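You operate a simulated robot arm through the tools that you are given. There is no shell and no other tool. Be economical: measure what you need, move in short steps, check, and stop when the job is done.

The job below is to be done with a simulated two-armed robot. You get a single attempt, and the scene is never put back.

Task
Pick up the bottle marked "cleaner" from the counter top with one hand, pass it to the other hand and put it on the top of the workbench. Set down upright: bottle.
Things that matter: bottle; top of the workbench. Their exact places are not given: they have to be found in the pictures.

It is judged by the outcome, as a careful person would: the job done as asked, and still so three seconds after it is handed in. It fails if anything else is knocked over, pushed out of place, dropped, spilled or broken.

Robot
Two 7-joint arms with two-finger grippers on one trunk, on a base that drives. Base frame: it is fixed to the floor where the robot stands at the start and does not move with it; the origin is under the middle of the robot, x ahead of it, y to its left, z up. Lengths are in m, angles in degrees, forces in N, time in s.
The left shoulder is at the start at [0.06, 0.123, 0.945], the right one opposite. With the tool pointing down near the work surface each hand reaches from about 0.36 to 0.8 m from the robot's upright axis, wherever it stands, measured 20 degrees to its own side. Places, roughly: top of the workbench [-2.1, 1.9, 0.8]. Payload 1.47 kg a hand.
The tool frame of a hand sits at the grasp point between the pads (the TCP): z along the fingers, y along the line on which they close. The tips reach 0.016 m beyond it. Largest opening 0.087 m; the body of the gripper starts 0.055 m behind the TCP.
Orientation is that of the tool frame in the base frame, as [roll, pitch, yaw] about the fixed x, y, z axes, in that order (R = Rz(yaw) Ry(pitch) Rx(roll)). With the fingers straight down and closing along the base's y, the tool's x points along the base's -x, its y along +y and its z along -z.

Tools
- The arms move only by the tool apply_moves. It takes "left_rows", "right_rows" or both (then of equal length, played together; a hand with none holds still); each is a list of rows, each a list of 7 numbers: the shift along the base's x, y, z in units of 200 mm (1.0 is 200 mm), then the turn, a rotation vector about the base's x, y, z in units of 120 degrees (1.0 is 120 degrees), then the gripper command, from -1 (fully open) to 1 (shut), values between in proportion. In form: [[tx, ty, tz, rx, ry, rz, gripper], ...]. A call has 1 to 8 rows; each row is the pose to reach, as a shift and turn from the pose commanded when the call began. A call with a number of a shift or a turn outside -1 to 1 is refused whole. Each row takes 0.2 s and may step no farther than 0.05 m and 8.6 degrees from the row before; otherwise, or with a gripper value out of range, the whole call is refused. Where a pose cannot be reached the arm comes as near as it can. A force on the tool above 40 N (or 10 N above the force at the start of the call, whichever is more), or a blocked arm, ends the call early, and 0.2 s more pass. The fingers move at their own pace (about 0.153 m/s each) and stop on an object; they squeeze with about 24 N. The grip force told is the motor's: it shows also when the fingers shut on nothing. Time passes only in rows, and 0.2 s behind the last, so rows that repeat a pose let the fingers close. The reply holds the time, the measured pose of the TCP, the force on the tool along the base axes, the opening and the grip force, in the units named above and with some noise, with the torque about the TCP (base axes, N m) and any sound that the robot's microphone picked up, and new pictures: "views" is both (left out), scene, wrist or none (wrist: the cameras of the hands that moved).
- Cameras (640 x 400 px; columns grow to the right, rows downward): "scene" is now at [0.0893, -0.0182, 1.5251]; the picture's right is [-0.06, -1.00, 0.00], its down [-0.59, 0.04, -0.81] and it looks along [0.81, -0.05, -0.59] (base axes); focal length 268 px, centre (320, 200). "left" rides on the left gripper at [0.073, -0.012, -0.09] in its tool frame; the picture's right is [0.16, 0.99, 0.00], its down [-0.72, 0.12, -0.68] and it looks along [-0.67, 0.11, 0.73] (tool axes); focal length 247 px, centre (320, 200). "right" rides on the right gripper at [0.073, 0.012, -0.09] in its tool frame; the picture's right is [-0.16, 0.99, 0.00], its down [-0.72, -0.12, -0.68] and it looks along [-0.67, -0.11, 0.73] (tool axes); focal length 247 px, centre (320, 200).
- move_column(by): slides the trunk up (or, below 0, down) by that many m; the arms and the scene camera ride with it, the base frame stays. It gives what a move gives, with no picture.
- drive_base(legs): drives the robot by 1 to 6 legs, each [ahead, left, turn to the left] in m, m and degrees, along the robot's own axes; the way and the turn of a leg run together, so that a leg with both is an arc; at most 1.5 m and 180 degrees a leg. The arms and the cameras ride along, it lands a little off, and it stops where it bumps. It gives what a move gives, and a new picture of the scene camera.
- turn_head(pan, tilt): turns the head with the scene camera to pan (to the left, within 120 degrees either way) and tilt (down, from -29 to 69), counted from straight ahead of the robot. It gives what a move gives, and a new picture of the scene camera.
- locate(camera, pixels): for up to 12 pixels [column, row] of the newest picture of that camera ("zoom" is the newest enlarged one), the place [x, y, z] in the base frame of the surface seen there, good to about 0.002 m, but the place of the scene camera against the robot may be out by one fixed shift of up to 0.025 m in any direction. The clock stands still meanwhile.
- zoom(camera, box): a new picture of the part [left, top, right, bottom] of that camera's present view, enlarged. The clock stands still meanwhile.
- close_job(): hands the job in; it is judged then, once.

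Work in short steps. Measure before you move; look again where a grasp or a placing could have gone wrong, and mend it. You have 80 turns and 260 pictures in all, those below and enlarged ones among them. Open the grippers and draw the arms clear of the work before you hand the job in, unless the task says otherwise; then end with one line.

The tools are called after "Call:" by a JSON object that holds its "method" and its "body". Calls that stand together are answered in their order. apply_moves: Moves the arms, as the interface text tells. Its arguments: {"type":"object","properties":{"left_rows":{"type":"array","items":{"type":"array","items":{"type":"number"}}},"right_rows":{"type":"array","items":{"type":"array","items":{"type":"number"}}},"views":{"type":"string","enum":["both","scene","wrist","none"]}},"required":[]} The other tools are called the same way: move_column (by) slides the trunk up or down; drive_base (legs) drives the base; turn_head (pan, tilt) turns the head that bears the scene camera; locate (camera, pixels) gives the place of the surface under pixels of a picture; zoom (camera, box) takes an enlarged picture of a part of a camera's view; close_job () hands the job in.

At the start:

```text
time: 0.0
left_ee_pos: [0.5629, 0.267, 1.1161]
left_tcp_rot: [180.0, 0.0, -180.0]
left_contact_force: [-1.1, 0.1, -0.6]
left_torque: [-0.02, 0.0, 0.01]
left_width: 0.087
left_grasp_force: 0.0
right_ee_pos: [0.4378, -0.1558, 1.1841]
right_tcp_rot: [180.0, 0.0, 179.9]
right_contact_force: [0.0, -0.2, -0.7]
right_torque: [0.01, 0.0, 0.02]
right_width: 0.087
right_grasp_force: 0.1
trunk travel left (down, up): [-0.1, 0.13]
robot x, y, heading: [-0.0013, 0.0019, 0.1]
head pan, tilt: [-3.7, 36.2]
```

scene: 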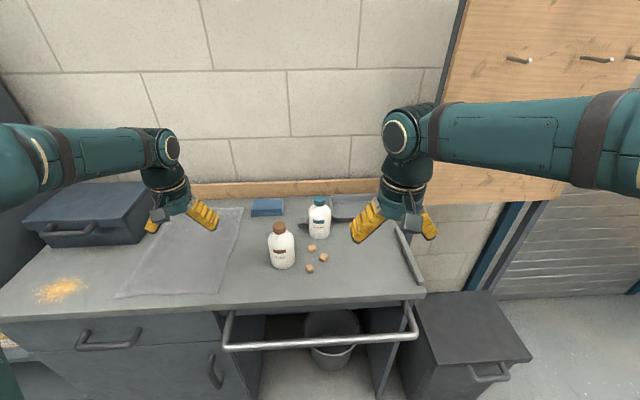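
right: 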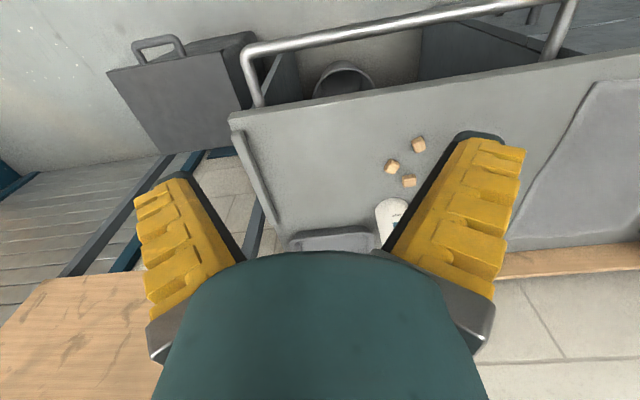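
left: 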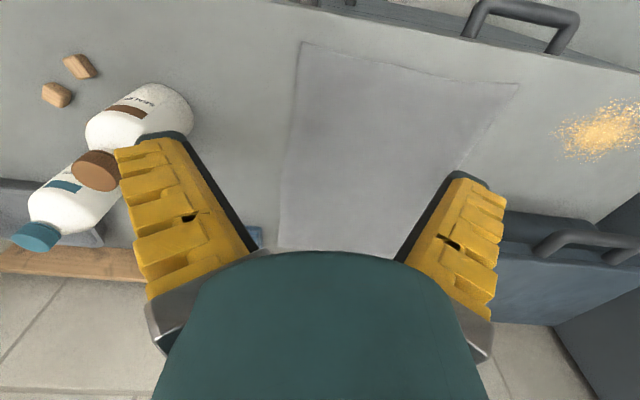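

Two bottles stand on the counter: brown cap near (281,245), teal cap near (319,217). I zoom to read the labels.

Call:
{"method": "zoom", "body": {"camera": "scene", "box": [250, 190, 350, 280]}}

Call:
{"method": "locate", "body": {"camera": "scene", "pixels": [[281, 228], [282, 248], [282, 266], [319, 201], [319, 220], [317, 236], [355, 290], [200, 250], [266, 208], [310, 248], [322, 257], [309, 268]]}}

```text
4.44 times, centred on (300, 235) of scene
```

zoom: 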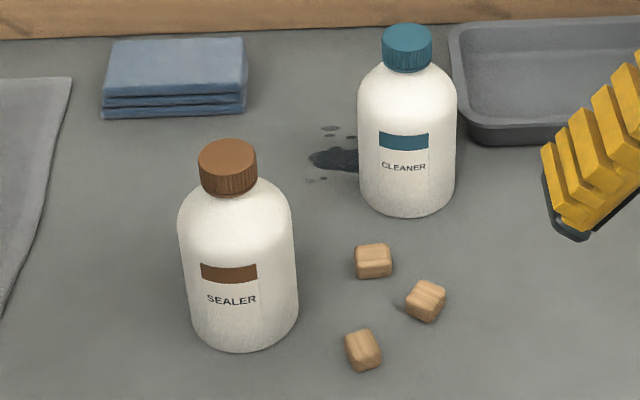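

```text
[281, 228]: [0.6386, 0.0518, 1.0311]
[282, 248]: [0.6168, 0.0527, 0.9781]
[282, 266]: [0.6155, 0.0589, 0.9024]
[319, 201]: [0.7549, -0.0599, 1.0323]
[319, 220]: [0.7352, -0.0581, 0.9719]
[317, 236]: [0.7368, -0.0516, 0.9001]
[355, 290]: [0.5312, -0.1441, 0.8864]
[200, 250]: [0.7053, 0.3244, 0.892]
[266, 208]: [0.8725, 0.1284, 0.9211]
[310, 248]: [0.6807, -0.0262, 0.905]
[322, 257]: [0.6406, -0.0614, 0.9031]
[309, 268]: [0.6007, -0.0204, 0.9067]
```

The cleaner bottle is the teal-capped one, with its cap near (0.76,-0.06). I bring the right hand forward at its present height, well above everything, to measure the cap with the wrist camera.

Call:
{"method": "apply_moves", "body": {"right_rows": [[0.2, 0.08, 0, 0, 0, 0, -1], [0.4, 0.16, 0, 0, 0, 0, -1], [0.6, 0.24, 0, 0, 0, 0, -1], [0.8, 0.32, 0, 0, 0, 0, -1], [1.0, 0.4, 0, 0, 0, 0, -1]]}}

```text
time: 1.2
left_ee_pos: [0.5638, 0.2684, 1.1142]
left_tcp_rot: [-180.0, -0.1, 180.0]
left_contact_force: [0.3, 0.1, 0.3]
left_torque: [-0.01, 0.03, -0.01]
left_width: 0.0869
left_grasp_force: 0.1
right_ee_pos: [0.6384, -0.0746, 1.1842]
right_tcp_rot: [179.9, -0.1, 180.0]
right_contact_force: [0.3, -0.5, 0.6]
right_torque: [-0.05, 0.03, 0.0]
right_width: 0.0871
right_grasp_force: 0.1
trunk travel left (down, up): [-0.1, 0.13]
robot x, y, heading: [0.0041, -0.0013, -0.2]
head pan, tilt: [-3.7, 36.2]
```

scene: 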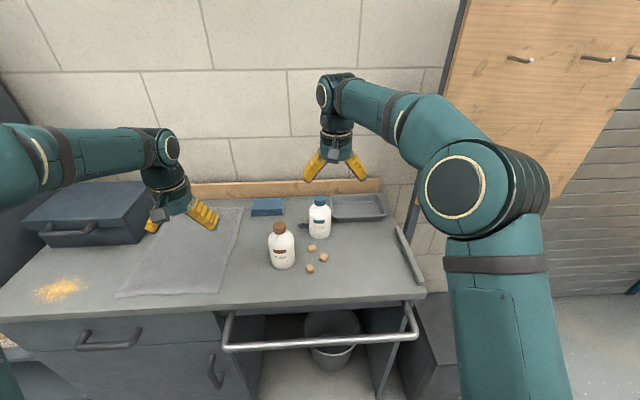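
right: 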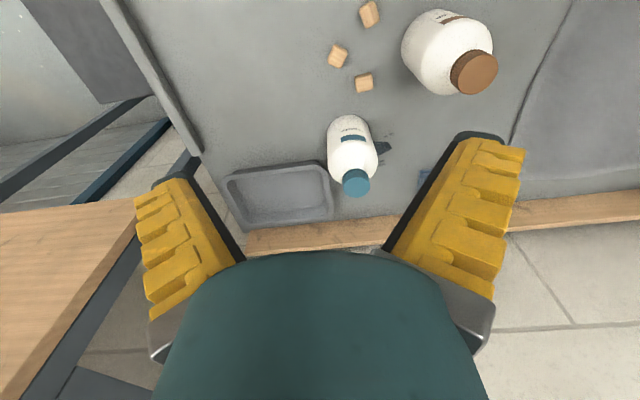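

The cap is clearly visible in the right wrist picture at (357,182); I measure it.

Call:
{"method": "locate", "body": {"camera": "right", "pixels": [[357, 184], [344, 187], [369, 182], [358, 195], [355, 173], [352, 156], [328, 150], [377, 160], [345, 118], [300, 150]]}}

Call:
{"method": "zoom", "body": {"camera": "right", "box": [310, 100, 410, 210]}}

```text
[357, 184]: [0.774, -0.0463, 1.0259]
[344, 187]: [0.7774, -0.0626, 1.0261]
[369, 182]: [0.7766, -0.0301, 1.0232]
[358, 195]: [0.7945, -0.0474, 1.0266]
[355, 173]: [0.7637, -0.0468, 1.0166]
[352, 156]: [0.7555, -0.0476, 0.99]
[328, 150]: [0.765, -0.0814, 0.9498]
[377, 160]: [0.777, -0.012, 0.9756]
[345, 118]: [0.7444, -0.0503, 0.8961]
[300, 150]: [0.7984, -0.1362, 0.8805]
```

```text
3.64 times, centred on (360, 155) of right
```

zoom: 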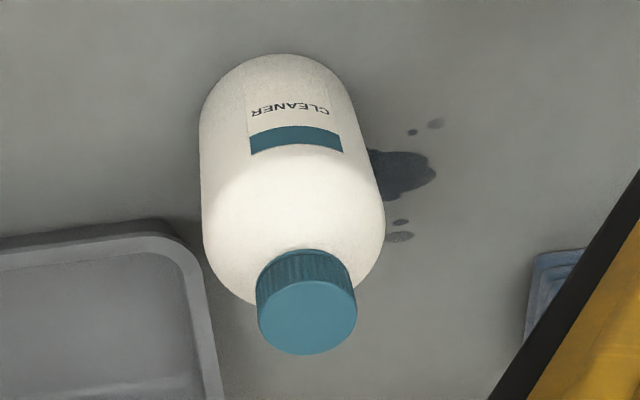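

Cap centre is about (0.779,-0.047), top z 1.026, counter z 0.88. I move over it and descend part way, then check.

Call:
{"method": "apply_moves", "body": {"right_rows": [[0.24, 0.05, 0, 0, 0, 0, -1], [0.48, 0.1, 0, 0, 0, 0, -1], [0.705, 0.138, 0, 0, 0, 0, -1], [0.705, 0.138, -0.2, 0, 0, 0, -1], [0.705, 0.138, -0.4, 0, 0, 0, -1], [0.705, 0.138, -0.57, 0, 0, 0, -1], [0.705, 0.138, -0.57, 0, 0, 0, -1]]}}

```text
time: 2.8
left_ee_pos: [0.5625, 0.2673, 1.1159]
left_tcp_rot: [-179.9, 0.0, 180.0]
left_contact_force: [0.4, 0.3, -0.3]
left_torque: [0.03, 0.03, -0.03]
left_width: 0.0868
left_grasp_force: 0.0
right_ee_pos: [0.7371, -0.059, 1.0596]
right_tcp_rot: [-180.0, -0.1, 180.0]
right_contact_force: [-1.2, 0.9, -0.2]
right_torque: [0.0, 0.05, 0.02]
right_width: 0.087
right_grasp_force: 0.0
right hand out of reach, approached as far as the arm can: row 2, 3, 4, 5, 6, 7
trunk travel left (down, up): [-0.1, 0.13]
robot x, y, heading: [0.0027, -0.0036, -0.2]
head pan, tilt: [-3.7, 36.2]
```

scene: 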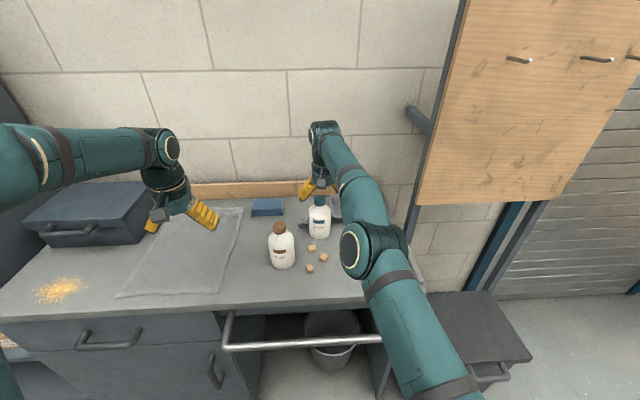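
right: 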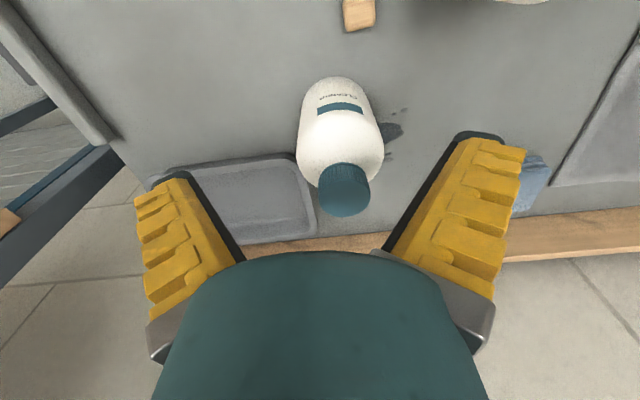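

The hand stops at x 0.737, 0.043 short. I check the rail and counter front to see whether I can drive a little nearer, and raise the trunk to gain reach.

Call:
{"method": "move_column", "body": {"by": 0.1}}

Call:
{"method": "turn_head", "body": {"pan": 0, "tilt": 62}}

```text
time: 4.1
left_ee_pos: [0.5629, 0.2667, 1.2157]
left_tcp_rot: [179.9, 0.1, 180.0]
left_contact_force: [0.8, -0.4, 0.2]
left_torque: [0.02, -0.02, 0.02]
left_width: 0.0868
left_grasp_force: 0.0
right_ee_pos: [0.7371, -0.0582, 1.1599]
right_tcp_rot: [-179.9, 0.0, 180.0]
right_contact_force: [0.7, 0.2, -0.5]
right_torque: [-0.02, -0.01, 0.0]
right_width: 0.0871
right_grasp_force: 0.0
trunk travel left (down, up): [-0.2, 0.03]
robot x, y, heading: [0.0018, -0.0026, -0.1]
head pan, tilt: [-3.7, 36.2]
```

```text
time: 5.0
left_ee_pos: [0.5627, 0.2669, 1.2153]
left_tcp_rot: [179.9, 0.1, -179.9]
left_contact_force: [0.2, -0.1, 0.3]
left_torque: [-0.01, 0.03, 0.04]
left_width: 0.087
left_grasp_force: 0.0
right_ee_pos: [0.736, -0.0581, 1.1597]
right_tcp_rot: [180.0, -0.1, 180.0]
right_contact_force: [1.1, 0.1, 0.1]
right_torque: [0.0, -0.03, 0.02]
right_width: 0.0869
right_grasp_force: 0.0
trunk travel left (down, up): [-0.2, 0.03]
robot x, y, heading: [0.0002, -0.0003, 0.1]
head pan, tilt: [0.0, 62.0]
```

scene: 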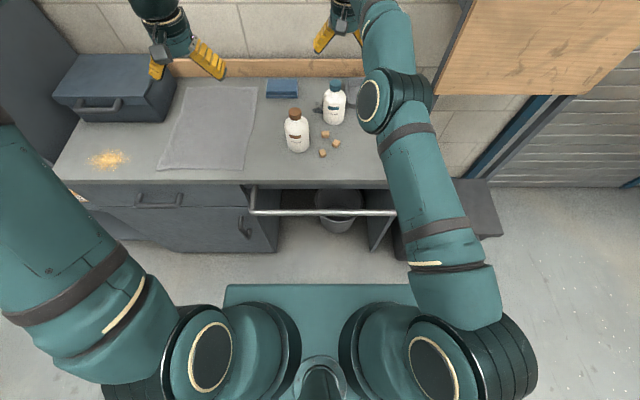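

The base front (row 285) sits well back of the rail (row 213). With the trunk up I try to bring the hand to (0.779,-0.047) and lower to z 1.07.

Call:
{"method": "apply_moves", "body": {"right_rows": [[0.11, 0.03, 0, 0, 0, 0, -1], [0.215, 0.056, -0.1, 0, 0, 0, -1], [0.215, 0.056, -0.3, 0, 0, 0, -1], [0.215, 0.056, -0.45, 0, 0, 0, -1], [0.215, 0.056, -0.45, 0, 0, 0, -1]], "views": "wrist"}}

Call:
{"method": "locate", "body": {"camera": "scene", "pixels": [[320, 213], [320, 284], [320, 240], [250, 265]]}}

```text
time: 6.2
left_ee_pos: [0.5633, 0.2671, 1.2155]
left_tcp_rot: [-179.9, 0.0, -180.0]
left_contact_force: [-0.2, 0.8, -1.4]
left_torque: [0.0, 0.02, 0.0]
left_width: 0.0869
left_grasp_force: 0.0
right_ee_pos: [0.75, -0.056, 1.0742]
right_tcp_rot: [179.9, 0.0, -180.0]
right_contact_force: [-0.2, 0.2, 0.3]
right_torque: [-0.03, 0.03, -0.01]
right_width: 0.087
right_grasp_force: 0.1
right hand out of reach, approached as far as the arm can: row 1, 2, 3, 4, 5
trunk travel left (down, up): [-0.2, 0.03]
robot x, y, heading: [-0.0017, 0.001, 0.3]
head pan, tilt: [0.0, 62.0]
```

right: 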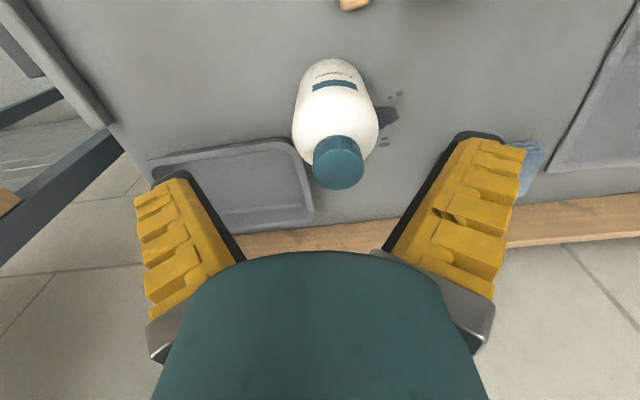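

```text
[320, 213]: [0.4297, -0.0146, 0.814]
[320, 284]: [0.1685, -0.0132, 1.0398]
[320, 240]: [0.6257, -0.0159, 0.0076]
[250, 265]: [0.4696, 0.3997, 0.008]
```

The rail is at x 0.43, z 0.81 and the trunk front at 0.17, so a 0.06 m drive ahead is safe and brings the hand into reach.

Call:
{"method": "drive_base", "body": {"legs": [[0.06, 0, 0]]}}

Call:
{"method": "apply_moves", "body": {"right_rows": [[0, 0, 0, 0, 0, 0, -1]], "views": "wrist"}}

```text
time: 7.2
left_ee_pos: [0.6229, 0.2672, 1.2149]
left_tcp_rot: [-179.9, -0.1, -180.0]
left_contact_force: [-0.8, 0.9, -0.1]
left_torque: [0.0, 0.07, 0.03]
left_width: 0.087
left_grasp_force: 0.3
right_ee_pos: [0.8115, -0.0563, 1.0731]
right_tcp_rot: [-180.0, -0.1, -179.9]
right_contact_force: [-0.4, 1.0, -0.2]
right_torque: [-0.01, 0.02, 0.0]
right_width: 0.0869
right_grasp_force: 0.0
trunk travel left (down, up): [-0.2, 0.03]
robot x, y, heading: [0.0635, -0.0024, 0.3]
head pan, tilt: [0.0, 62.0]
```

scene: 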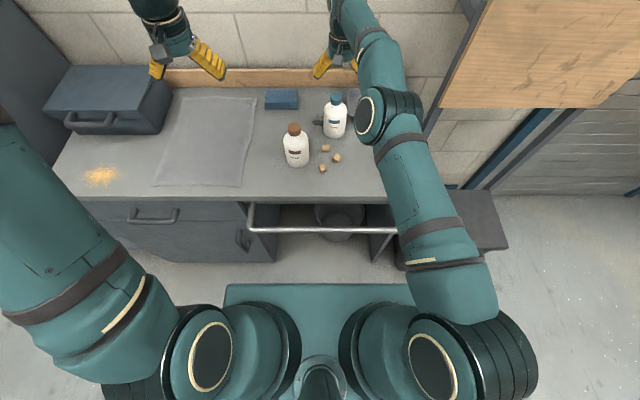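

```text
time: 7.6
left_ee_pos: [0.6214, 0.2674, 1.2149]
left_tcp_rot: [179.9, 0.0, -180.0]
left_contact_force: [-0.3, -0.8, 0.3]
left_torque: [0.03, 0.02, -0.03]
left_width: 0.0871
left_grasp_force: 0.1
right_ee_pos: [0.8101, -0.0552, 1.0746]
right_tcp_rot: [-180.0, -0.1, -179.9]
right_contact_force: [-0.4, 0.3, 1.1]
right_torque: [-0.02, 0.0, 0.01]
right_width: 0.087
right_grasp_force: 0.2
trunk travel left (down, up): [-0.2, 0.03]
robot x, y, heading: [0.0612, 0.0015, 0.1]
head pan, tilt: [0.0, 62.0]
```

right: 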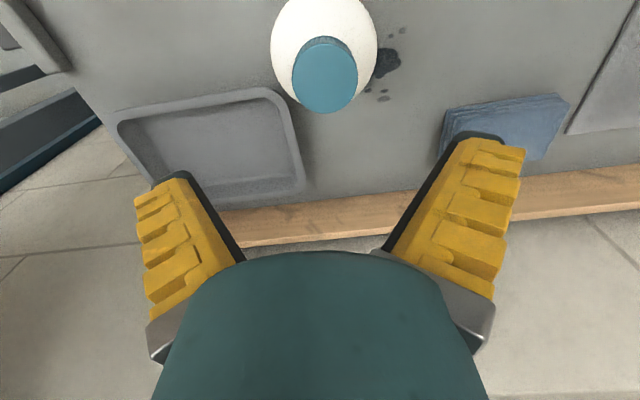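

The cap now appears at (325,78) in the wrist picture; measure again.

Call:
{"method": "locate", "body": {"camera": "right", "pixels": [[325, 78], [293, 75], [357, 80], [325, 112], [325, 45], [325, 10], [250, 170]]}}

```text
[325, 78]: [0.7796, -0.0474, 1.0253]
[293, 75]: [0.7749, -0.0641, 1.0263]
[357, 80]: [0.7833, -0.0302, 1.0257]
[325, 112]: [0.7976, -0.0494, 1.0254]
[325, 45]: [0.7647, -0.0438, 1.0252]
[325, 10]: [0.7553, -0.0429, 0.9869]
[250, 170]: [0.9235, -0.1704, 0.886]
```

Cap centre is (0.780,-0.047), top 1.0255. I align, descend to z 1.015 and close on the cap.

Call:
{"method": "apply_moves", "body": {"right_rows": [[-0.152, 0.043, 0, 0, 0, 0, -1], [-0.152, 0.043, 0, 0, 0, 0, -1], [-0.152, 0.043, -0.15, 0, 0, 0, -1], [-0.152, 0.043, -0.295, 0, 0, 0, -1], [-0.152, 0.043, -0.295, 0, 0, 0, -1], [-0.152, 0.043, -0.295, 0, 0, 0, 0], [-0.152, 0.043, -0.295, 0, 0, 0, 1], [-0.152, 0.043, -0.295, 0, 0, 0, 1]]}}

```text
time: 9.4
left_ee_pos: [0.6231, 0.2671, 1.2151]
left_tcp_rot: [-180.0, 0.0, -180.0]
left_contact_force: [-0.4, 0.3, -0.2]
left_torque: [0.0, -0.01, -0.01]
left_width: 0.087
left_grasp_force: 0.0
right_ee_pos: [0.7801, -0.0463, 1.0152]
right_tcp_rot: [180.0, 0.2, -179.9]
right_contact_force: [1.7, -0.4, 1.7]
right_torque: [0.03, -0.31, -0.03]
right_width: 0.0298
right_grasp_force: 23.6
trunk travel left (down, up): [-0.2, 0.03]
robot x, y, heading: [0.0593, -0.0022, -0.0]
head pan, tilt: [0.0, 62.0]
```

scene: 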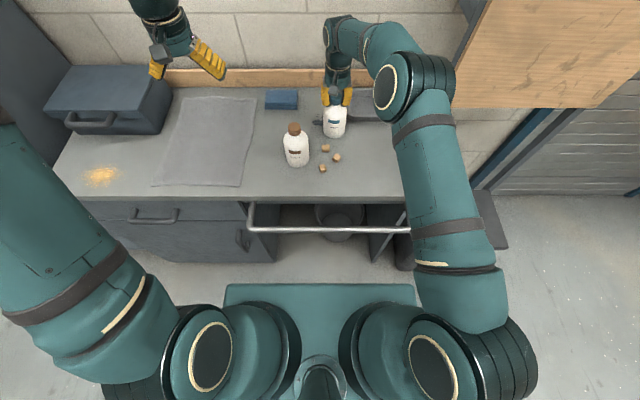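
right: 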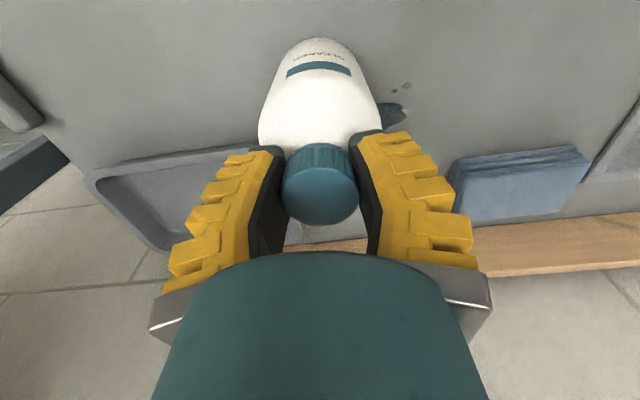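

The cap is gripped (width 0.030, 23.6 N). I lift it 0.15 m slowly.

Call:
{"method": "apply_moves", "body": {"right_rows": [[0, 0, 0.06, 0, 0, 0, 1], [0, 0, 0.18, 0, 0, 0, 1], [0, 0, 0.35, 0, 0, 0, 1], [0, 0, 0.55, 0, 0, 0, 1], [0, 0, 0.75, 0, 0, 0, 1], [0, 0, 0.75, 0, 0, 0, 1]]}}

```text
time: 10.8
left_ee_pos: [0.6212, 0.266, 1.2147]
left_tcp_rot: [-179.9, 0.0, 180.0]
left_contact_force: [-0.7, -0.5, -0.9]
left_torque: [-0.03, -0.04, -0.02]
left_width: 0.087
left_grasp_force: 0.0
right_ee_pos: [0.7824, -0.0479, 1.1653]
right_tcp_rot: [179.9, 0.0, -179.8]
right_contact_force: [0.6, -0.4, -3.9]
right_torque: [-0.01, -0.04, 0.0]
right_width: 0.0252
right_grasp_force: 23.5
trunk travel left (down, up): [-0.2, 0.03]
robot x, y, heading: [0.0612, -0.0, 0.2]
head pan, tilt: [0.0, 62.0]
```

scene: 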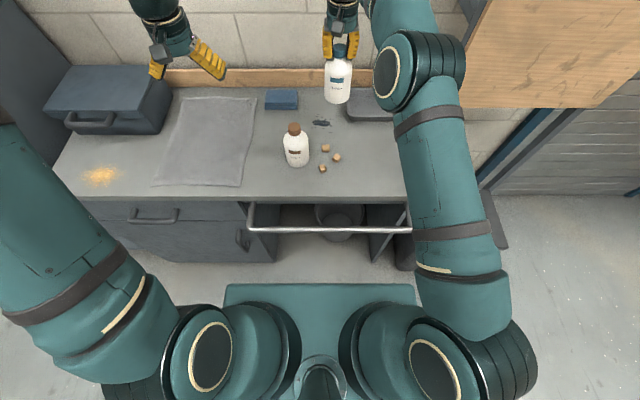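
right: 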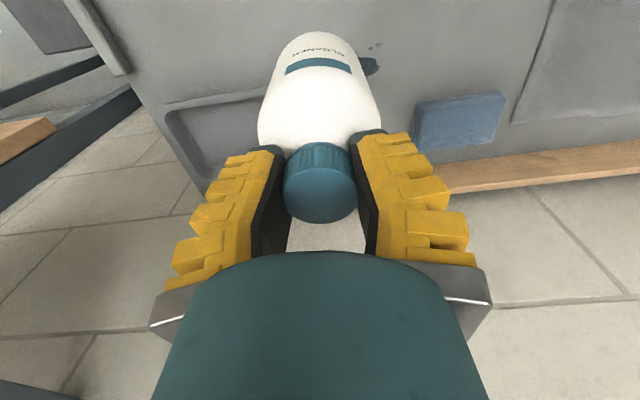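

Lifted (about 0.33 kg), but the width fell from 0.0298 to 0.0252, so I check whether the cap is slipping.

Call:
{"method": "locate", "body": {"camera": "right", "pixels": [[320, 205], [320, 220], [320, 185], [320, 155], [320, 70], [290, 190], [352, 190]]}}

Call:
{"method": "apply_moves", "body": {"right_rows": [[0, 0, 0, 0, 0, 0, 1], [0, 0, 0, 0, 0, 0, 1]], "views": "wrist"}}

```text
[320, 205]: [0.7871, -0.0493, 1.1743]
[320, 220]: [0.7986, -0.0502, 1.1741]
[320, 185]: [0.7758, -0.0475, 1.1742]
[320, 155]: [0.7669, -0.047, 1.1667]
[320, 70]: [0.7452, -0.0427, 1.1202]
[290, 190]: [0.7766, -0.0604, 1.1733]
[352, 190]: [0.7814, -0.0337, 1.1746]
```

```text
time: 11.4
left_ee_pos: [0.6225, 0.2684, 1.2157]
left_tcp_rot: [-180.0, 0.0, 180.0]
left_contact_force: [0.4, -0.4, -0.3]
left_torque: [-0.02, -0.02, 0.01]
left_width: 0.0869
left_grasp_force: 0.0
right_ee_pos: [0.7822, -0.0481, 1.1647]
right_tcp_rot: [180.0, 0.0, -179.9]
right_contact_force: [0.0, 0.0, -4.5]
right_torque: [-0.03, 0.02, 0.04]
right_width: 0.0253
right_grasp_force: 24.3
trunk travel left (down, up): [-0.2, 0.03]
robot x, y, heading: [0.0609, -0.004, 0.3]
head pan, tilt: [0.0, 62.0]
```

right: 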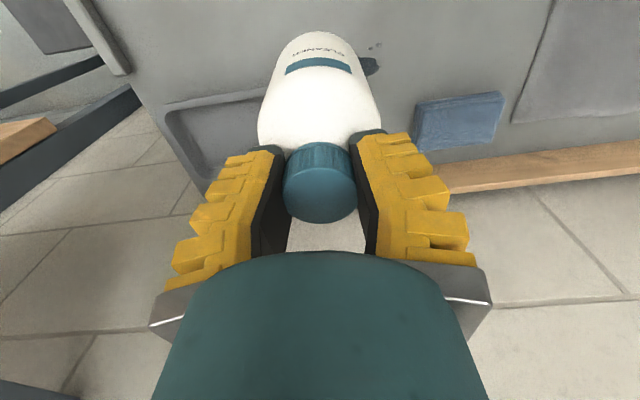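

The grip is steady. I raise the bottle a little more, then look behind-left for the workbench before driving.

Call:
{"method": "apply_moves", "body": {"right_rows": [[0, 0, 0.15, 0, 0, 0, 1], [-0.1, 0, 0.3, 0, 0, 0, 1], [-0.1, 0, 0.3, 0, 0, 0, 1]], "views": "none"}}

Call:
{"method": "turn_head", "body": {"pan": 118, "tilt": 25}}

Call:
{"method": "turn_head", "body": {"pan": -118, "tilt": 40}}

```text
time: 12.2
left_ee_pos: [0.6251, 0.2686, 1.2143]
left_tcp_rot: [-180.0, -0.1, -179.9]
left_contact_force: [-0.4, -0.9, -0.6]
left_torque: [-0.01, 0.04, 0.0]
left_width: 0.0872
left_grasp_force: 0.0
right_ee_pos: [0.7609, -0.0489, 1.224]
right_tcp_rot: [-179.9, -0.2, -180.0]
right_contact_force: [0.4, -0.1, -3.3]
right_torque: [0.0, 0.03, -0.05]
right_width: 0.0254
right_grasp_force: 23.9
trunk travel left (down, up): [-0.2, 0.03]
robot x, y, heading: [0.0644, -0.0023, -0.1]
head pan, tilt: [0.0, 62.0]
```

```text
time: 14.2
left_ee_pos: [0.6221, 0.2677, 1.2155]
left_tcp_rot: [-179.9, 0.0, 180.0]
left_contact_force: [-0.1, -0.7, -0.2]
left_torque: [0.01, 0.04, 0.0]
left_width: 0.0872
left_grasp_force: 0.1
right_ee_pos: [0.7595, -0.0482, 1.2251]
right_tcp_rot: [180.0, 0.0, -179.9]
right_contact_force: [-0.6, -0.4, -4.0]
right_torque: [0.0, -0.01, 0.01]
right_width: 0.0251
right_grasp_force: 24.0
trunk travel left (down, up): [-0.2, 0.03]
robot x, y, heading: [0.0584, 0.0003, 0.5]
head pan, tilt: [118.0, 25.0]
```

scene: 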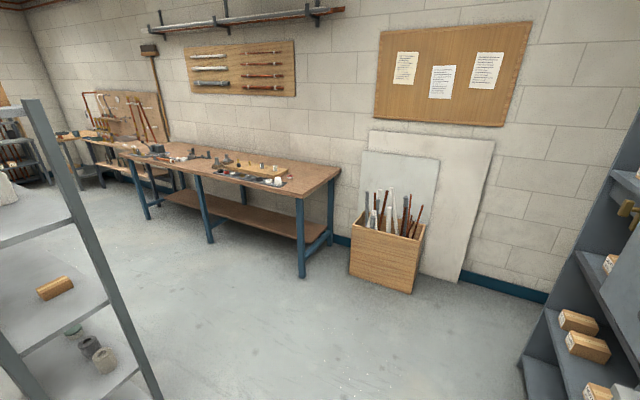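

```text
time: 17.5
left_ee_pos: [0.6221, 0.2672, 1.215]
left_tcp_rot: [-180.0, 0.0, 179.9]
left_contact_force: [-0.5, -0.1, -1.0]
left_torque: [-0.01, 0.05, 0.03]
left_width: 0.087
left_grasp_force: 0.1
right_ee_pos: [0.7589, -0.0476, 1.2246]
right_tcp_rot: [-180.0, 0.0, -179.9]
right_contact_force: [0.5, -0.4, -3.7]
right_torque: [0.01, -0.04, -0.02]
right_width: 0.025
right_grasp_force: 23.9
trunk travel left (down, up): [-0.2, 0.03]
robot x, y, heading: [0.059, 0.001, 0.3]
head pan, tilt: [-118.0, 40.0]
```

scene: 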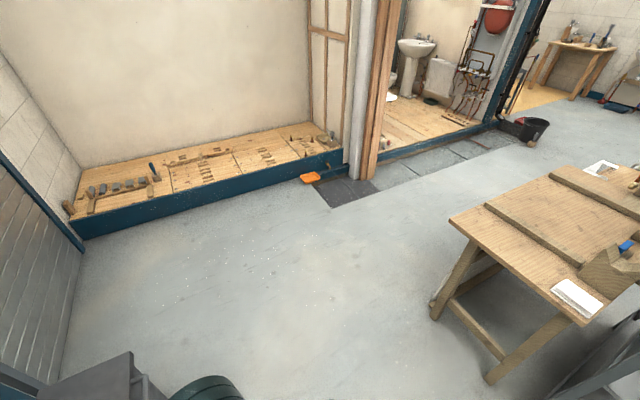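

The workbench is the blue-legged one along the left wall. I look at it again and measure its top, plus the nearby obstacles (shelf at left).

Call:
{"method": "turn_head", "body": {"pan": 118, "tilt": 25}}

Call:
{"method": "locate", "body": {"camera": "scene", "pixels": [[325, 170], [298, 196], [338, 170], [250, 162], [220, 157], [180, 168], [130, 158], [145, 380], [30, 290], [410, 285], [105, 275], [300, 270]]}}

Call:
{"method": "zoom", "body": {"camera": "scene", "box": [110, 100, 350, 250]}}

```text
time: 20.9
left_ee_pos: [0.6237, 0.2672, 1.2147]
left_tcp_rot: [180.0, 0.0, -180.0]
left_contact_force: [-0.7, 0.8, 0.2]
left_torque: [-0.01, 0.03, 0.0]
left_width: 0.0872
left_grasp_force: 0.1
right_ee_pos: [0.7604, -0.0477, 1.2255]
right_tcp_rot: [180.0, 0.0, -179.9]
right_contact_force: [0.0, 0.3, -4.2]
right_torque: [0.02, 0.02, 0.05]
right_width: 0.025
right_grasp_force: 23.6
trunk travel left (down, up): [-0.2, 0.03]
robot x, y, heading: [0.0613, 0.0006, 0.1]
head pan, tilt: [118.0, 25.0]
```

scene: 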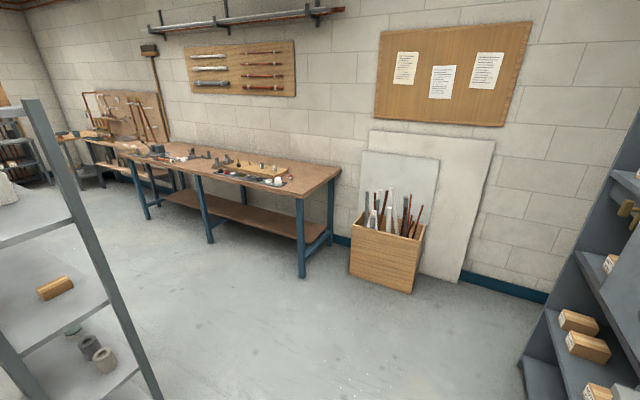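

```text
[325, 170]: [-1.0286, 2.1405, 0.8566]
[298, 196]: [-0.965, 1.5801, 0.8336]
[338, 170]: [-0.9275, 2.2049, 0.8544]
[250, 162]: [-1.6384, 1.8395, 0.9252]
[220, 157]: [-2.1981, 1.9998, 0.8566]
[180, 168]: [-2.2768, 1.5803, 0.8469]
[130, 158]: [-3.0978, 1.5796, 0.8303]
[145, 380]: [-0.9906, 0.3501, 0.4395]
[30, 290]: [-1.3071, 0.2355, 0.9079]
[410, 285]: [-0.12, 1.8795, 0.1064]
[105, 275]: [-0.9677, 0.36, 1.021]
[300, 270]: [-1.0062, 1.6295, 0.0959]
```

```text
2.67 times, centred on (230, 175) of scene
```

zoom: 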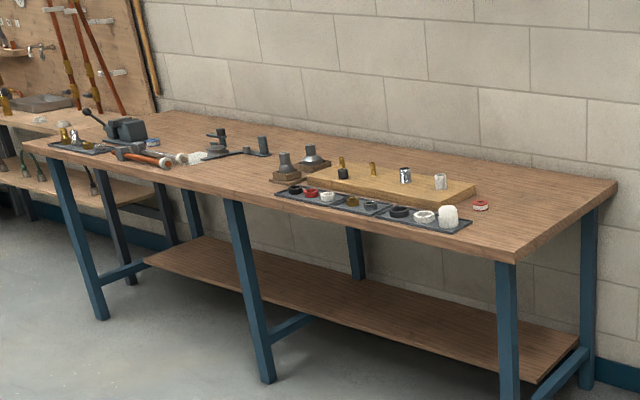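

The workbench top spans x from -0.93 leftwards, y 1.58–2.2, z about 0.85, with a free area at its right-hand end (x -0.95 to -1.2). I back away 0.4 m from the counter first and then do the hand-over in open air.

Call:
{"method": "drive_base", "body": {"legs": [[-0.4, 0, 0]]}}

Call:
{"method": "turn_head", "body": {"pan": 70, "tilt": 35}}

```text
time: 23.4
left_ee_pos: [0.218, 0.2681, 1.2148]
left_tcp_rot: [-180.0, 0.1, -180.0]
left_contact_force: [-0.1, -0.1, 0.2]
left_torque: [0.01, -0.02, 0.01]
left_width: 0.0869
left_grasp_force: 0.1
right_ee_pos: [0.3557, -0.0481, 1.2251]
right_tcp_rot: [-179.8, 0.0, 180.0]
right_contact_force: [0.3, 0.1, -4.4]
right_torque: [0.0, -0.01, 0.01]
right_width: 0.0249
right_grasp_force: 23.7
trunk travel left (down, up): [-0.2, 0.03]
robot x, y, heading: [-0.3449, 0.0028, -0.2]
head pan, tilt: [118.0, 25.0]
```

scene: 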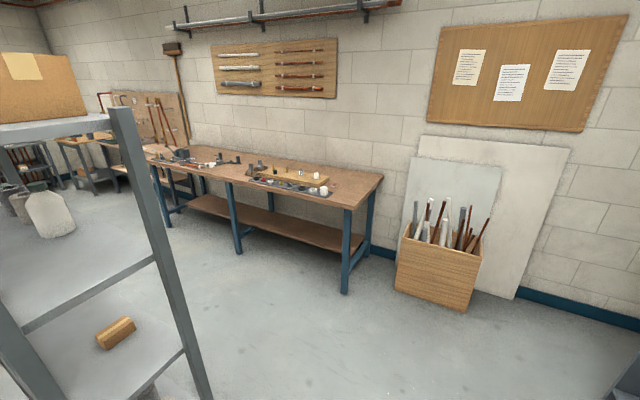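

```text
time: 24.6
left_ee_pos: [0.2178, 0.2665, 1.2159]
left_tcp_rot: [-180.0, -0.1, 180.0]
left_contact_force: [-0.9, 0.8, -0.1]
left_torque: [0.02, -0.01, -0.01]
left_width: 0.0869
left_grasp_force: 0.1
right_ee_pos: [0.3555, -0.0489, 1.2255]
right_tcp_rot: [-179.9, 0.0, -179.9]
right_contact_force: [-1.1, -0.1, -4.8]
right_torque: [0.02, 0.0, 0.01]
right_width: 0.0253
right_grasp_force: 24.2
trunk travel left (down, up): [-0.2, 0.03]
robot x, y, heading: [-0.3473, 0.0014, 0.2]
head pan, tilt: [70.0, 35.0]
```

scene: 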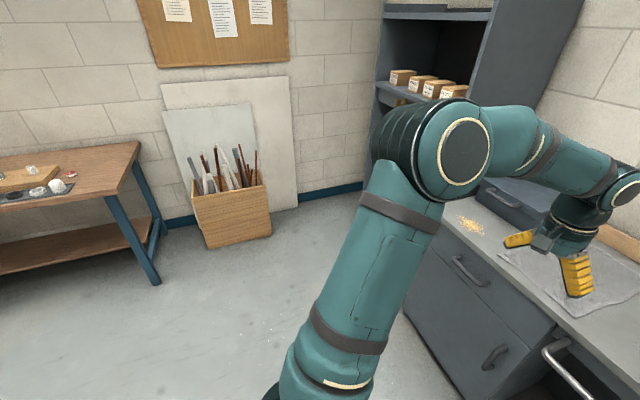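

Open space around. I bring the bottle nearer (right hand x -0.2) while the left hand begins turning so its fingers will point to the right, horizontally, with its camera on top.

Call:
{"method": "apply_moves", "body": {"left_rows": [[0, 0, 0, -0.0385, 0.0385, 0.0385, -1], [0, 0.05, 0, -0.077, 0.077, 0.077, -1], [0, 0.1, 0, -0.1155, 0.1155, 0.1155, -1], [0, 0.15, 0, -0.154, 0.154, 0.154, -1], [0, 0.2, 0, -0.1925, 0.1925, 0.1925, -1], [0, 0.2, 0, -0.231, 0.231, 0.231, -1], [0, 0.2, 0, -0.2695, 0.2695, 0.2695, -1], [0, 0.2, 0, -0.308, 0.308, 0.308, -1]], "right_rows": [[-0.1, 0, 0, 0, 0, 0, 1], [-0.25, 0, 0, 0, 0, 0, 1], [-0.4, 0, 0, 0, 0, 0, 1], [-0.55, 0, 0, 0, 0, 0, 1], [-0.7, -0.05, 0, 0, 0, 0, 1], [-0.85, -0.1, 0, 0, 0, 0, 1], [-0.95, -0.15, 0, 0, 0, 0, 1], [-0.95, -0.15, 0, 0, 0, 0, 1]], "views": "none"}}

Call:
{"method": "turn_head", "body": {"pan": 10, "tilt": 40}}

```text
time: 26.4
left_ee_pos: [0.2188, 0.3075, 1.2156]
left_tcp_rot: [-152.1, -45.0, -152.0]
left_contact_force: [0.4, 0.5, -0.6]
left_torque: [-0.03, 0.01, 0.01]
left_width: 0.0872
left_grasp_force: 0.1
right_ee_pos: [0.1661, -0.0788, 1.2261]
right_tcp_rot: [180.0, 0.0, -180.0]
right_contact_force: [0.5, 0.4, -4.7]
right_torque: [-0.01, 0.02, 0.0]
right_width: 0.0249
right_grasp_force: 24.0
trunk travel left (down, up): [-0.2, 0.03]
robot x, y, heading: [-0.3425, 0.0002, 0.0]
head pan, tilt: [70.0, 35.0]
```

```text
time: 27.6
left_ee_pos: [0.2183, 0.3066, 1.214]
left_tcp_rot: [-152.1, -45.0, -152.0]
left_contact_force: [0.0, -0.1, -0.7]
left_torque: [0.0, 0.01, 0.0]
left_width: 0.0868
left_grasp_force: 0.1
right_ee_pos: [0.1663, -0.0791, 1.2264]
right_tcp_rot: [180.0, 0.1, 180.0]
right_contact_force: [0.7, -0.4, -4.1]
right_torque: [0.02, -0.02, 0.0]
right_width: 0.0248
right_grasp_force: 23.8
trunk travel left (down, up): [-0.2, 0.03]
robot x, y, heading: [-0.3493, -0.0027, 0.0]
head pan, tilt: [10.0, 40.0]
```

scene: 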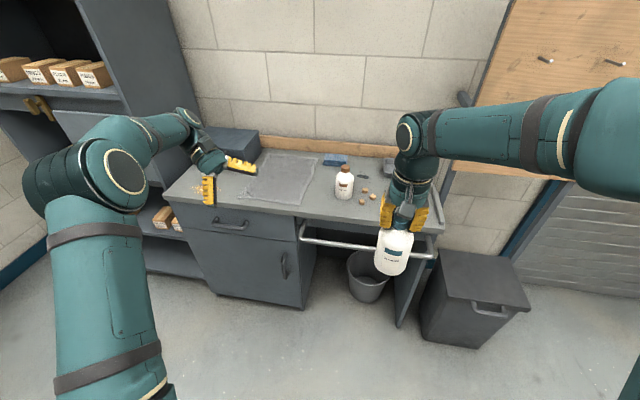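

Left arm manages the turn. I finish the rotation and bring it to x 0.166, z 1.15, still 0.35 m to the left of the bottle.

Call:
{"method": "apply_moves", "body": {"left_rows": [[-0.04, 0, -0.05, -0.0385, 0.0385, 0.0385, -1], [-0.08, 0, -0.1, -0.077, 0.077, 0.077, -1], [-0.12, 0, -0.15, -0.1155, 0.1155, 0.1155, -1], [-0.16, 0, -0.2, -0.154, 0.154, 0.154, -1], [-0.2, 0, -0.25, -0.1925, 0.1925, 0.1925, -1], [-0.24, 0, -0.3, -0.231, 0.231, 0.231, -1], [-0.26, 0, -0.32, -0.2695, 0.2695, 0.2695, -1], [-0.26, 0, -0.32, -0.2695, 0.2695, 0.2695, -1]]}}

```text
time: 29.4
left_ee_pos: [0.1639, 0.3075, 1.1499]
left_tcp_rot: [53.4, -89.8, 37.0]
left_contact_force: [0.0, -0.7, -0.1]
left_torque: [0.01, 0.01, 0.0]
left_width: 0.0867
left_grasp_force: 0.2
right_ee_pos: [0.1666, -0.0794, 1.2275]
right_tcp_rot: [180.0, -0.1, 180.0]
right_contact_force: [-0.7, 0.2, -4.7]
right_torque: [-0.02, -0.01, -0.01]
right_width: 0.0249
right_grasp_force: 23.8
trunk travel left (down, up): [-0.2, 0.03]
robot x, y, heading: [-0.3478, 0.0008, -0.0]
head pan, tilt: [10.0, 40.0]
```

scene: 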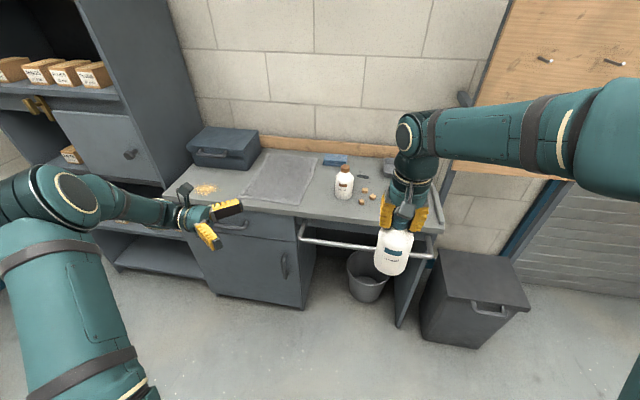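
left: 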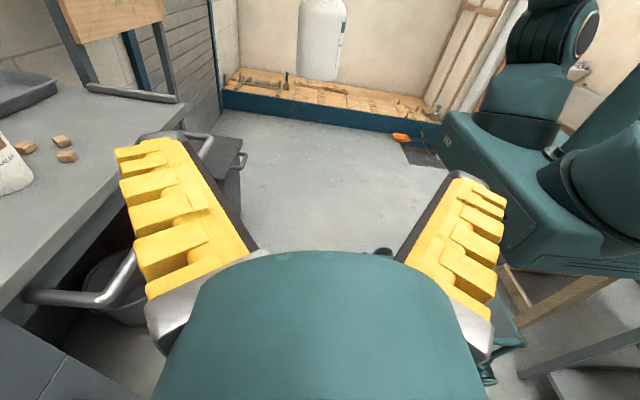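

The left hand is horizontal with the bottle visible at top (300–346, rows 0–80). I measure its sides.

Call:
{"method": "locate", "body": {"camera": "left", "pixels": [[322, 40], [302, 40], [343, 40], [320, 76], [322, 10], [301, 20], [344, 20]]}}

```text
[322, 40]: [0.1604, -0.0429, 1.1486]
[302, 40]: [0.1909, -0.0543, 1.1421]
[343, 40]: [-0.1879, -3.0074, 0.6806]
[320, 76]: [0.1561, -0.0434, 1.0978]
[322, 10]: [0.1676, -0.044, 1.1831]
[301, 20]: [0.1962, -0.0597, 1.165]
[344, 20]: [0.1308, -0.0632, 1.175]
```

Bottle centre ≈ (0.163,-0.079), in line with the left TCP (x 0.164). I approach by 0.2 m and re-check.

Call:
{"method": "apply_moves", "body": {"left_rows": [[0, -0.2, 0, 0, 0, 0, -1], [0, -0.4, 0, 0, 0, 0, -1], [0, -0.6, 0, 0, 0, 0, -1], [0, -0.8, 0, 0, 0, 0, -1], [0, -1, 0, 0, 0, 0, -1], [0, -1, 0, 0, 0, 0, -1]], "views": "wrist"}}

```text
time: 30.9
left_ee_pos: [0.1663, 0.1084, 1.1507]
left_tcp_rot: [51.7, -89.9, 38.3]
left_contact_force: [0.6, -0.4, 0.0]
left_torque: [-0.01, 0.04, -0.02]
left_width: 0.0871
left_grasp_force: 0.1
right_ee_pos: [0.1658, -0.0787, 1.2269]
right_tcp_rot: [180.0, 0.0, -179.9]
right_contact_force: [0.6, 0.5, -4.9]
right_torque: [-0.04, -0.02, 0.01]
right_width: 0.0249
right_grasp_force: 24.1
trunk travel left (down, up): [-0.2, 0.03]
robot x, y, heading: [-0.3433, 0.0004, 0.4]
head pan, tilt: [10.0, 40.0]
```

left: 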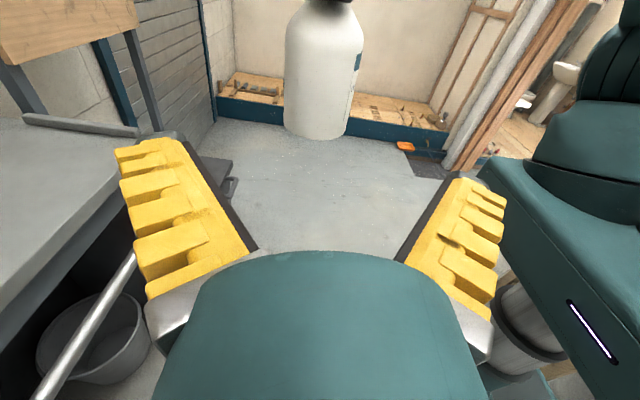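

Measure the bottle flanks at mid height again.

Call:
{"method": "locate", "body": {"camera": "left", "pixels": [[287, 70], [357, 70], [322, 70], [288, 60], [359, 60], [286, 110], [348, 110], [318, 125], [324, 20]]}}

```text
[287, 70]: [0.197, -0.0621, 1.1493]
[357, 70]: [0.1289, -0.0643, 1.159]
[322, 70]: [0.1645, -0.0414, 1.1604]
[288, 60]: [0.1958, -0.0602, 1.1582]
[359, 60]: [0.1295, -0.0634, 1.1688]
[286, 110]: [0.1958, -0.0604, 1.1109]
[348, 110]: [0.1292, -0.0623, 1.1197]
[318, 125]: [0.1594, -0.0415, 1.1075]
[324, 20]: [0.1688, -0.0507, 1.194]
```

Centre is (0.163,-0.077). I slide in to straddle it, fingers open.

Call:
{"method": "apply_moves", "body": {"left_rows": [[-0.01, -0.2, 0, 0, 0, 0, -1], [-0.01, -0.4, 0, 0, 0, 0, -1], [-0.01, -0.55, 0, 0, 0, 0, -1], [-0.01, -0.65, 0, 0, 0, 0, -1], [-0.01, -0.75, 0, 0, 0, 0, -1], [-0.01, -0.85, 0, 0, 0, 0, -1], [-0.01, -0.92, 0, 0, 0, 0, -1]]}}

```text
time: 32.5
left_ee_pos: [0.164, -0.0777, 1.1513]
left_tcp_rot: [96.6, -89.9, -6.6]
left_contact_force: [0.3, 0.6, -0.5]
left_torque: [-0.03, -0.03, 0.01]
left_width: 0.0869
left_grasp_force: 0.0
right_ee_pos: [0.1663, -0.0781, 1.2257]
right_tcp_rot: [180.0, 0.0, 180.0]
right_contact_force: [0.6, -0.7, -4.8]
right_torque: [-0.02, 0.01, -0.04]
right_width: 0.0251
right_grasp_force: 23.7
trunk travel left (down, up): [-0.2, 0.03]
robot x, y, heading: [-0.3462, 0.0017, 0.3]
head pan, tilt: [10.0, 40.0]
```

scene: 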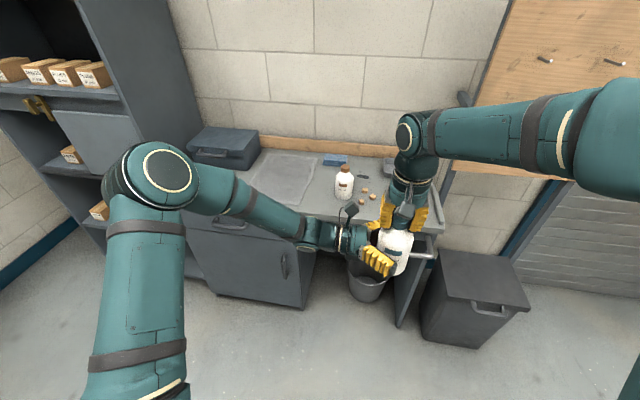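
left: 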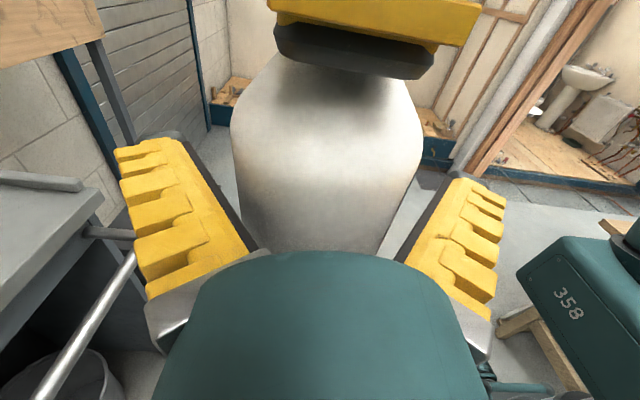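

The bottle is centred between the left fingers with no contact force. I close the left gripper.

Call:
{"method": "apply_moves", "body": {"left_rows": [[0, 0, 0, 0, 0, 0, 0], [0, 0, 0, 0, 0, 0, 1], [0, 0, 0, 0, 0, 0, 1], [0, 0, 0, 0, 0, 0, 1]], "views": "wrist"}}

```text
time: 33.5
left_ee_pos: [0.1639, -0.0776, 1.1524]
left_tcp_rot: [64.9, -89.9, 25.1]
left_contact_force: [2.0, -4.0, 0.4]
left_torque: [0.13, 0.31, -0.02]
left_width: 0.0695
left_grasp_force: 24.1
right_ee_pos: [0.1663, -0.0771, 1.2264]
right_tcp_rot: [-180.0, -0.1, -179.8]
right_contact_force: [-1.9, 2.5, -4.9]
right_torque: [0.15, -0.22, -0.04]
right_width: 0.025
right_grasp_force: 24.3
trunk travel left (down, up): [-0.2, 0.03]
robot x, y, heading: [-0.3436, -0.0032, -0.1]
head pan, tilt: [10.0, 40.0]
```

left: 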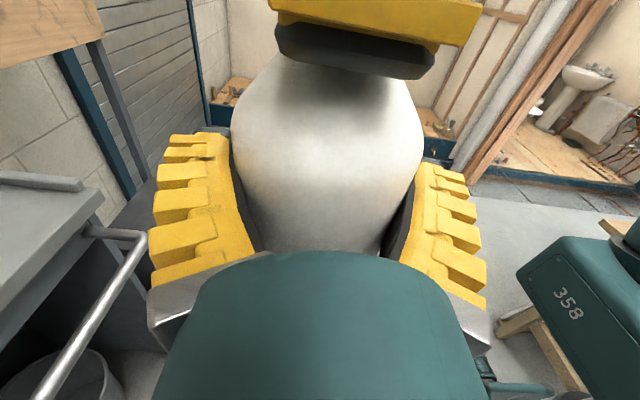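

The left hand grips the body (width 0.0695, 24 N). I open the right hand gently and then draw it straight up.

Call:
{"method": "apply_moves", "body": {"right_rows": [[0, 0, 0, 0, 0, 0, 0.2], [0, 0, 0, 0, 0, 0, -0.3], [0, 0, 0, 0, 0, 0, -0.3], [0, 0, 0.1, 0, 0, 0, -0.3], [0, 0, 0.25, 0, 0, 0, -0.3], [0, 0, 0.45, 0, 0, 0, -0.3], [0, 0, 0.65, 0, 0, 0, -0.3]], "views": "both"}}

```text
time: 35.0
left_ee_pos: [0.1647, -0.0777, 1.152]
left_tcp_rot: [56.6, -89.8, 33.4]
left_contact_force: [0.7, 0.3, 0.3]
left_torque: [0.02, 0.02, 0.03]
left_width: 0.069
left_grasp_force: 24.2
right_ee_pos: [0.1647, -0.0788, 1.3555]
right_tcp_rot: [-180.0, 0.1, -179.9]
right_contact_force: [0.1, 0.9, 0.1]
right_torque: [0.0, -0.01, 0.01]
right_width: 0.0612
right_grasp_force: 3.7
trunk travel left (down, up): [-0.2, 0.03]
robot x, y, heading: [-0.3437, -0.006, 0.0]
head pan, tilt: [10.0, 40.0]
```

scene: 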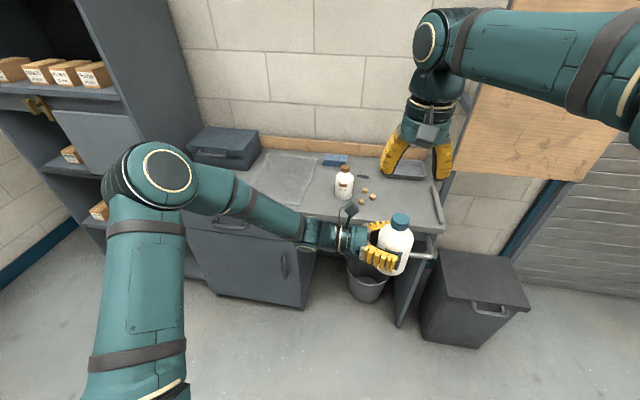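
right: 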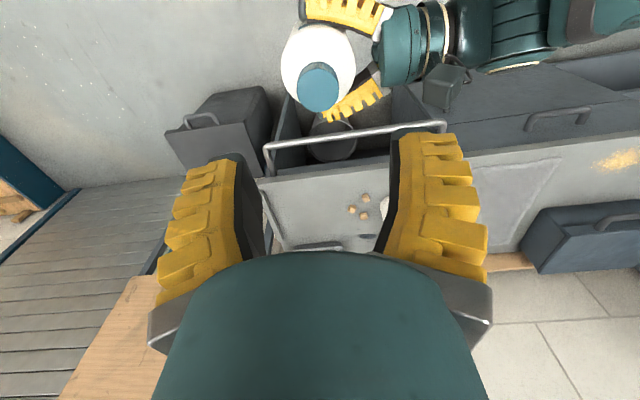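

The hand-over worked. I retract the right arm to the side and check the bottle's hold.

Call:
{"method": "apply_moves", "body": {"right_rows": [[0, -0.2, 0, 0, 0, 0, -0.3], [-0.05, -0.4, 0, 0, 0, 0, -0.3], [-0.15, -0.6, 0, 0, 0, 0, -0.3], [-0.3, -0.75, 0, 0, 0, 0, -0.3], [-0.45, -0.85, 0, 0, 0, 0, -0.3], [-0.6, -0.9, 0, 0, 0, 0, -0.3]], "left_rows": [[0, 0, 0, 0, 0, 0, 1], [0, 0, 0, 0, 0, 0, 1], [0, 0, 0, 0, 0, 0, 1], [0, 0, 0, 0, 0, 0, 1], [0, 0, 0, 0, 0, 0, 1], [0, 0, 0, 0, 0, 0, 1]], "views": "both"}}

Call:
{"method": "zoom", "body": {"camera": "scene", "box": [320, 190, 460, 290]}}

```text
time: 36.5
left_ee_pos: [0.1633, -0.078, 1.1527]
left_tcp_rot: [-12.7, -89.9, 102.7]
left_contact_force: [0.4, 0.5, 0.2]
left_torque: [0.02, 0.01, 0.04]
left_width: 0.0688
left_grasp_force: 23.2
right_ee_pos: [0.0446, -0.2578, 1.3584]
right_tcp_rot: [179.9, 0.1, -179.9]
right_contact_force: [0.2, -0.2, 0.1]
right_torque: [0.02, 0.0, 0.01]
right_width: 0.0614
right_grasp_force: 3.2
trunk travel left (down, up): [-0.2, 0.03]
robot x, y, heading: [-0.3481, -0.0027, 0.1]
head pan, tilt: [10.0, 40.0]
```

scene: 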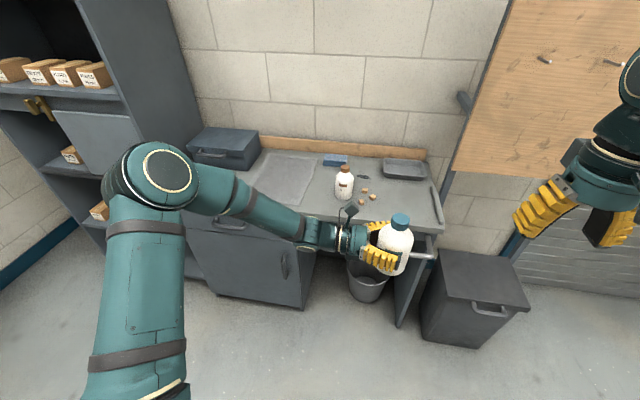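
right: 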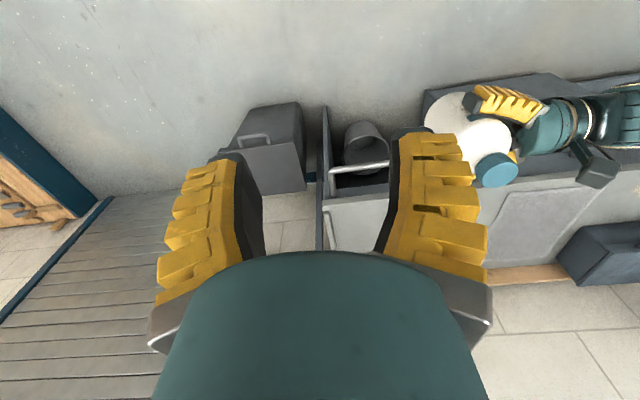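
left: 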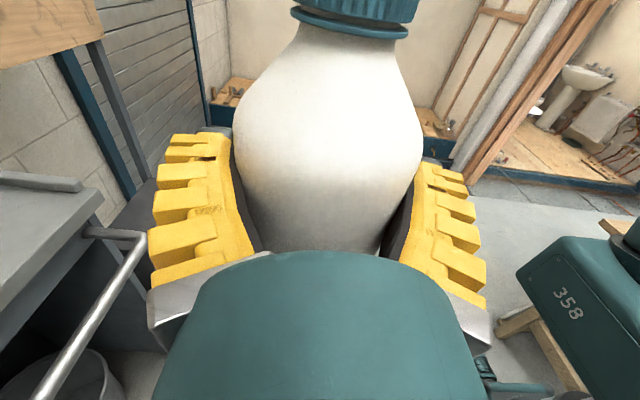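

```text
4.00 times, centred on (390, 240) of scene
```

zoom: 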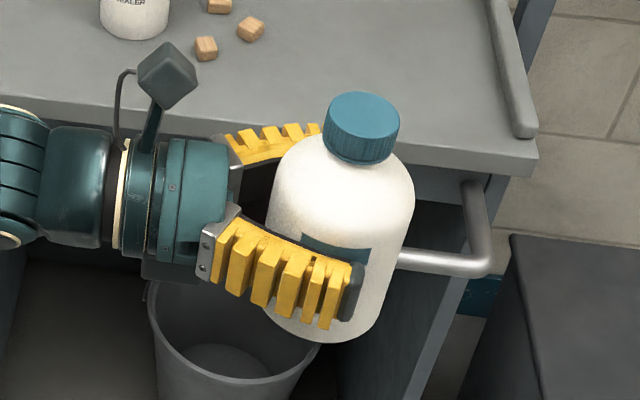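

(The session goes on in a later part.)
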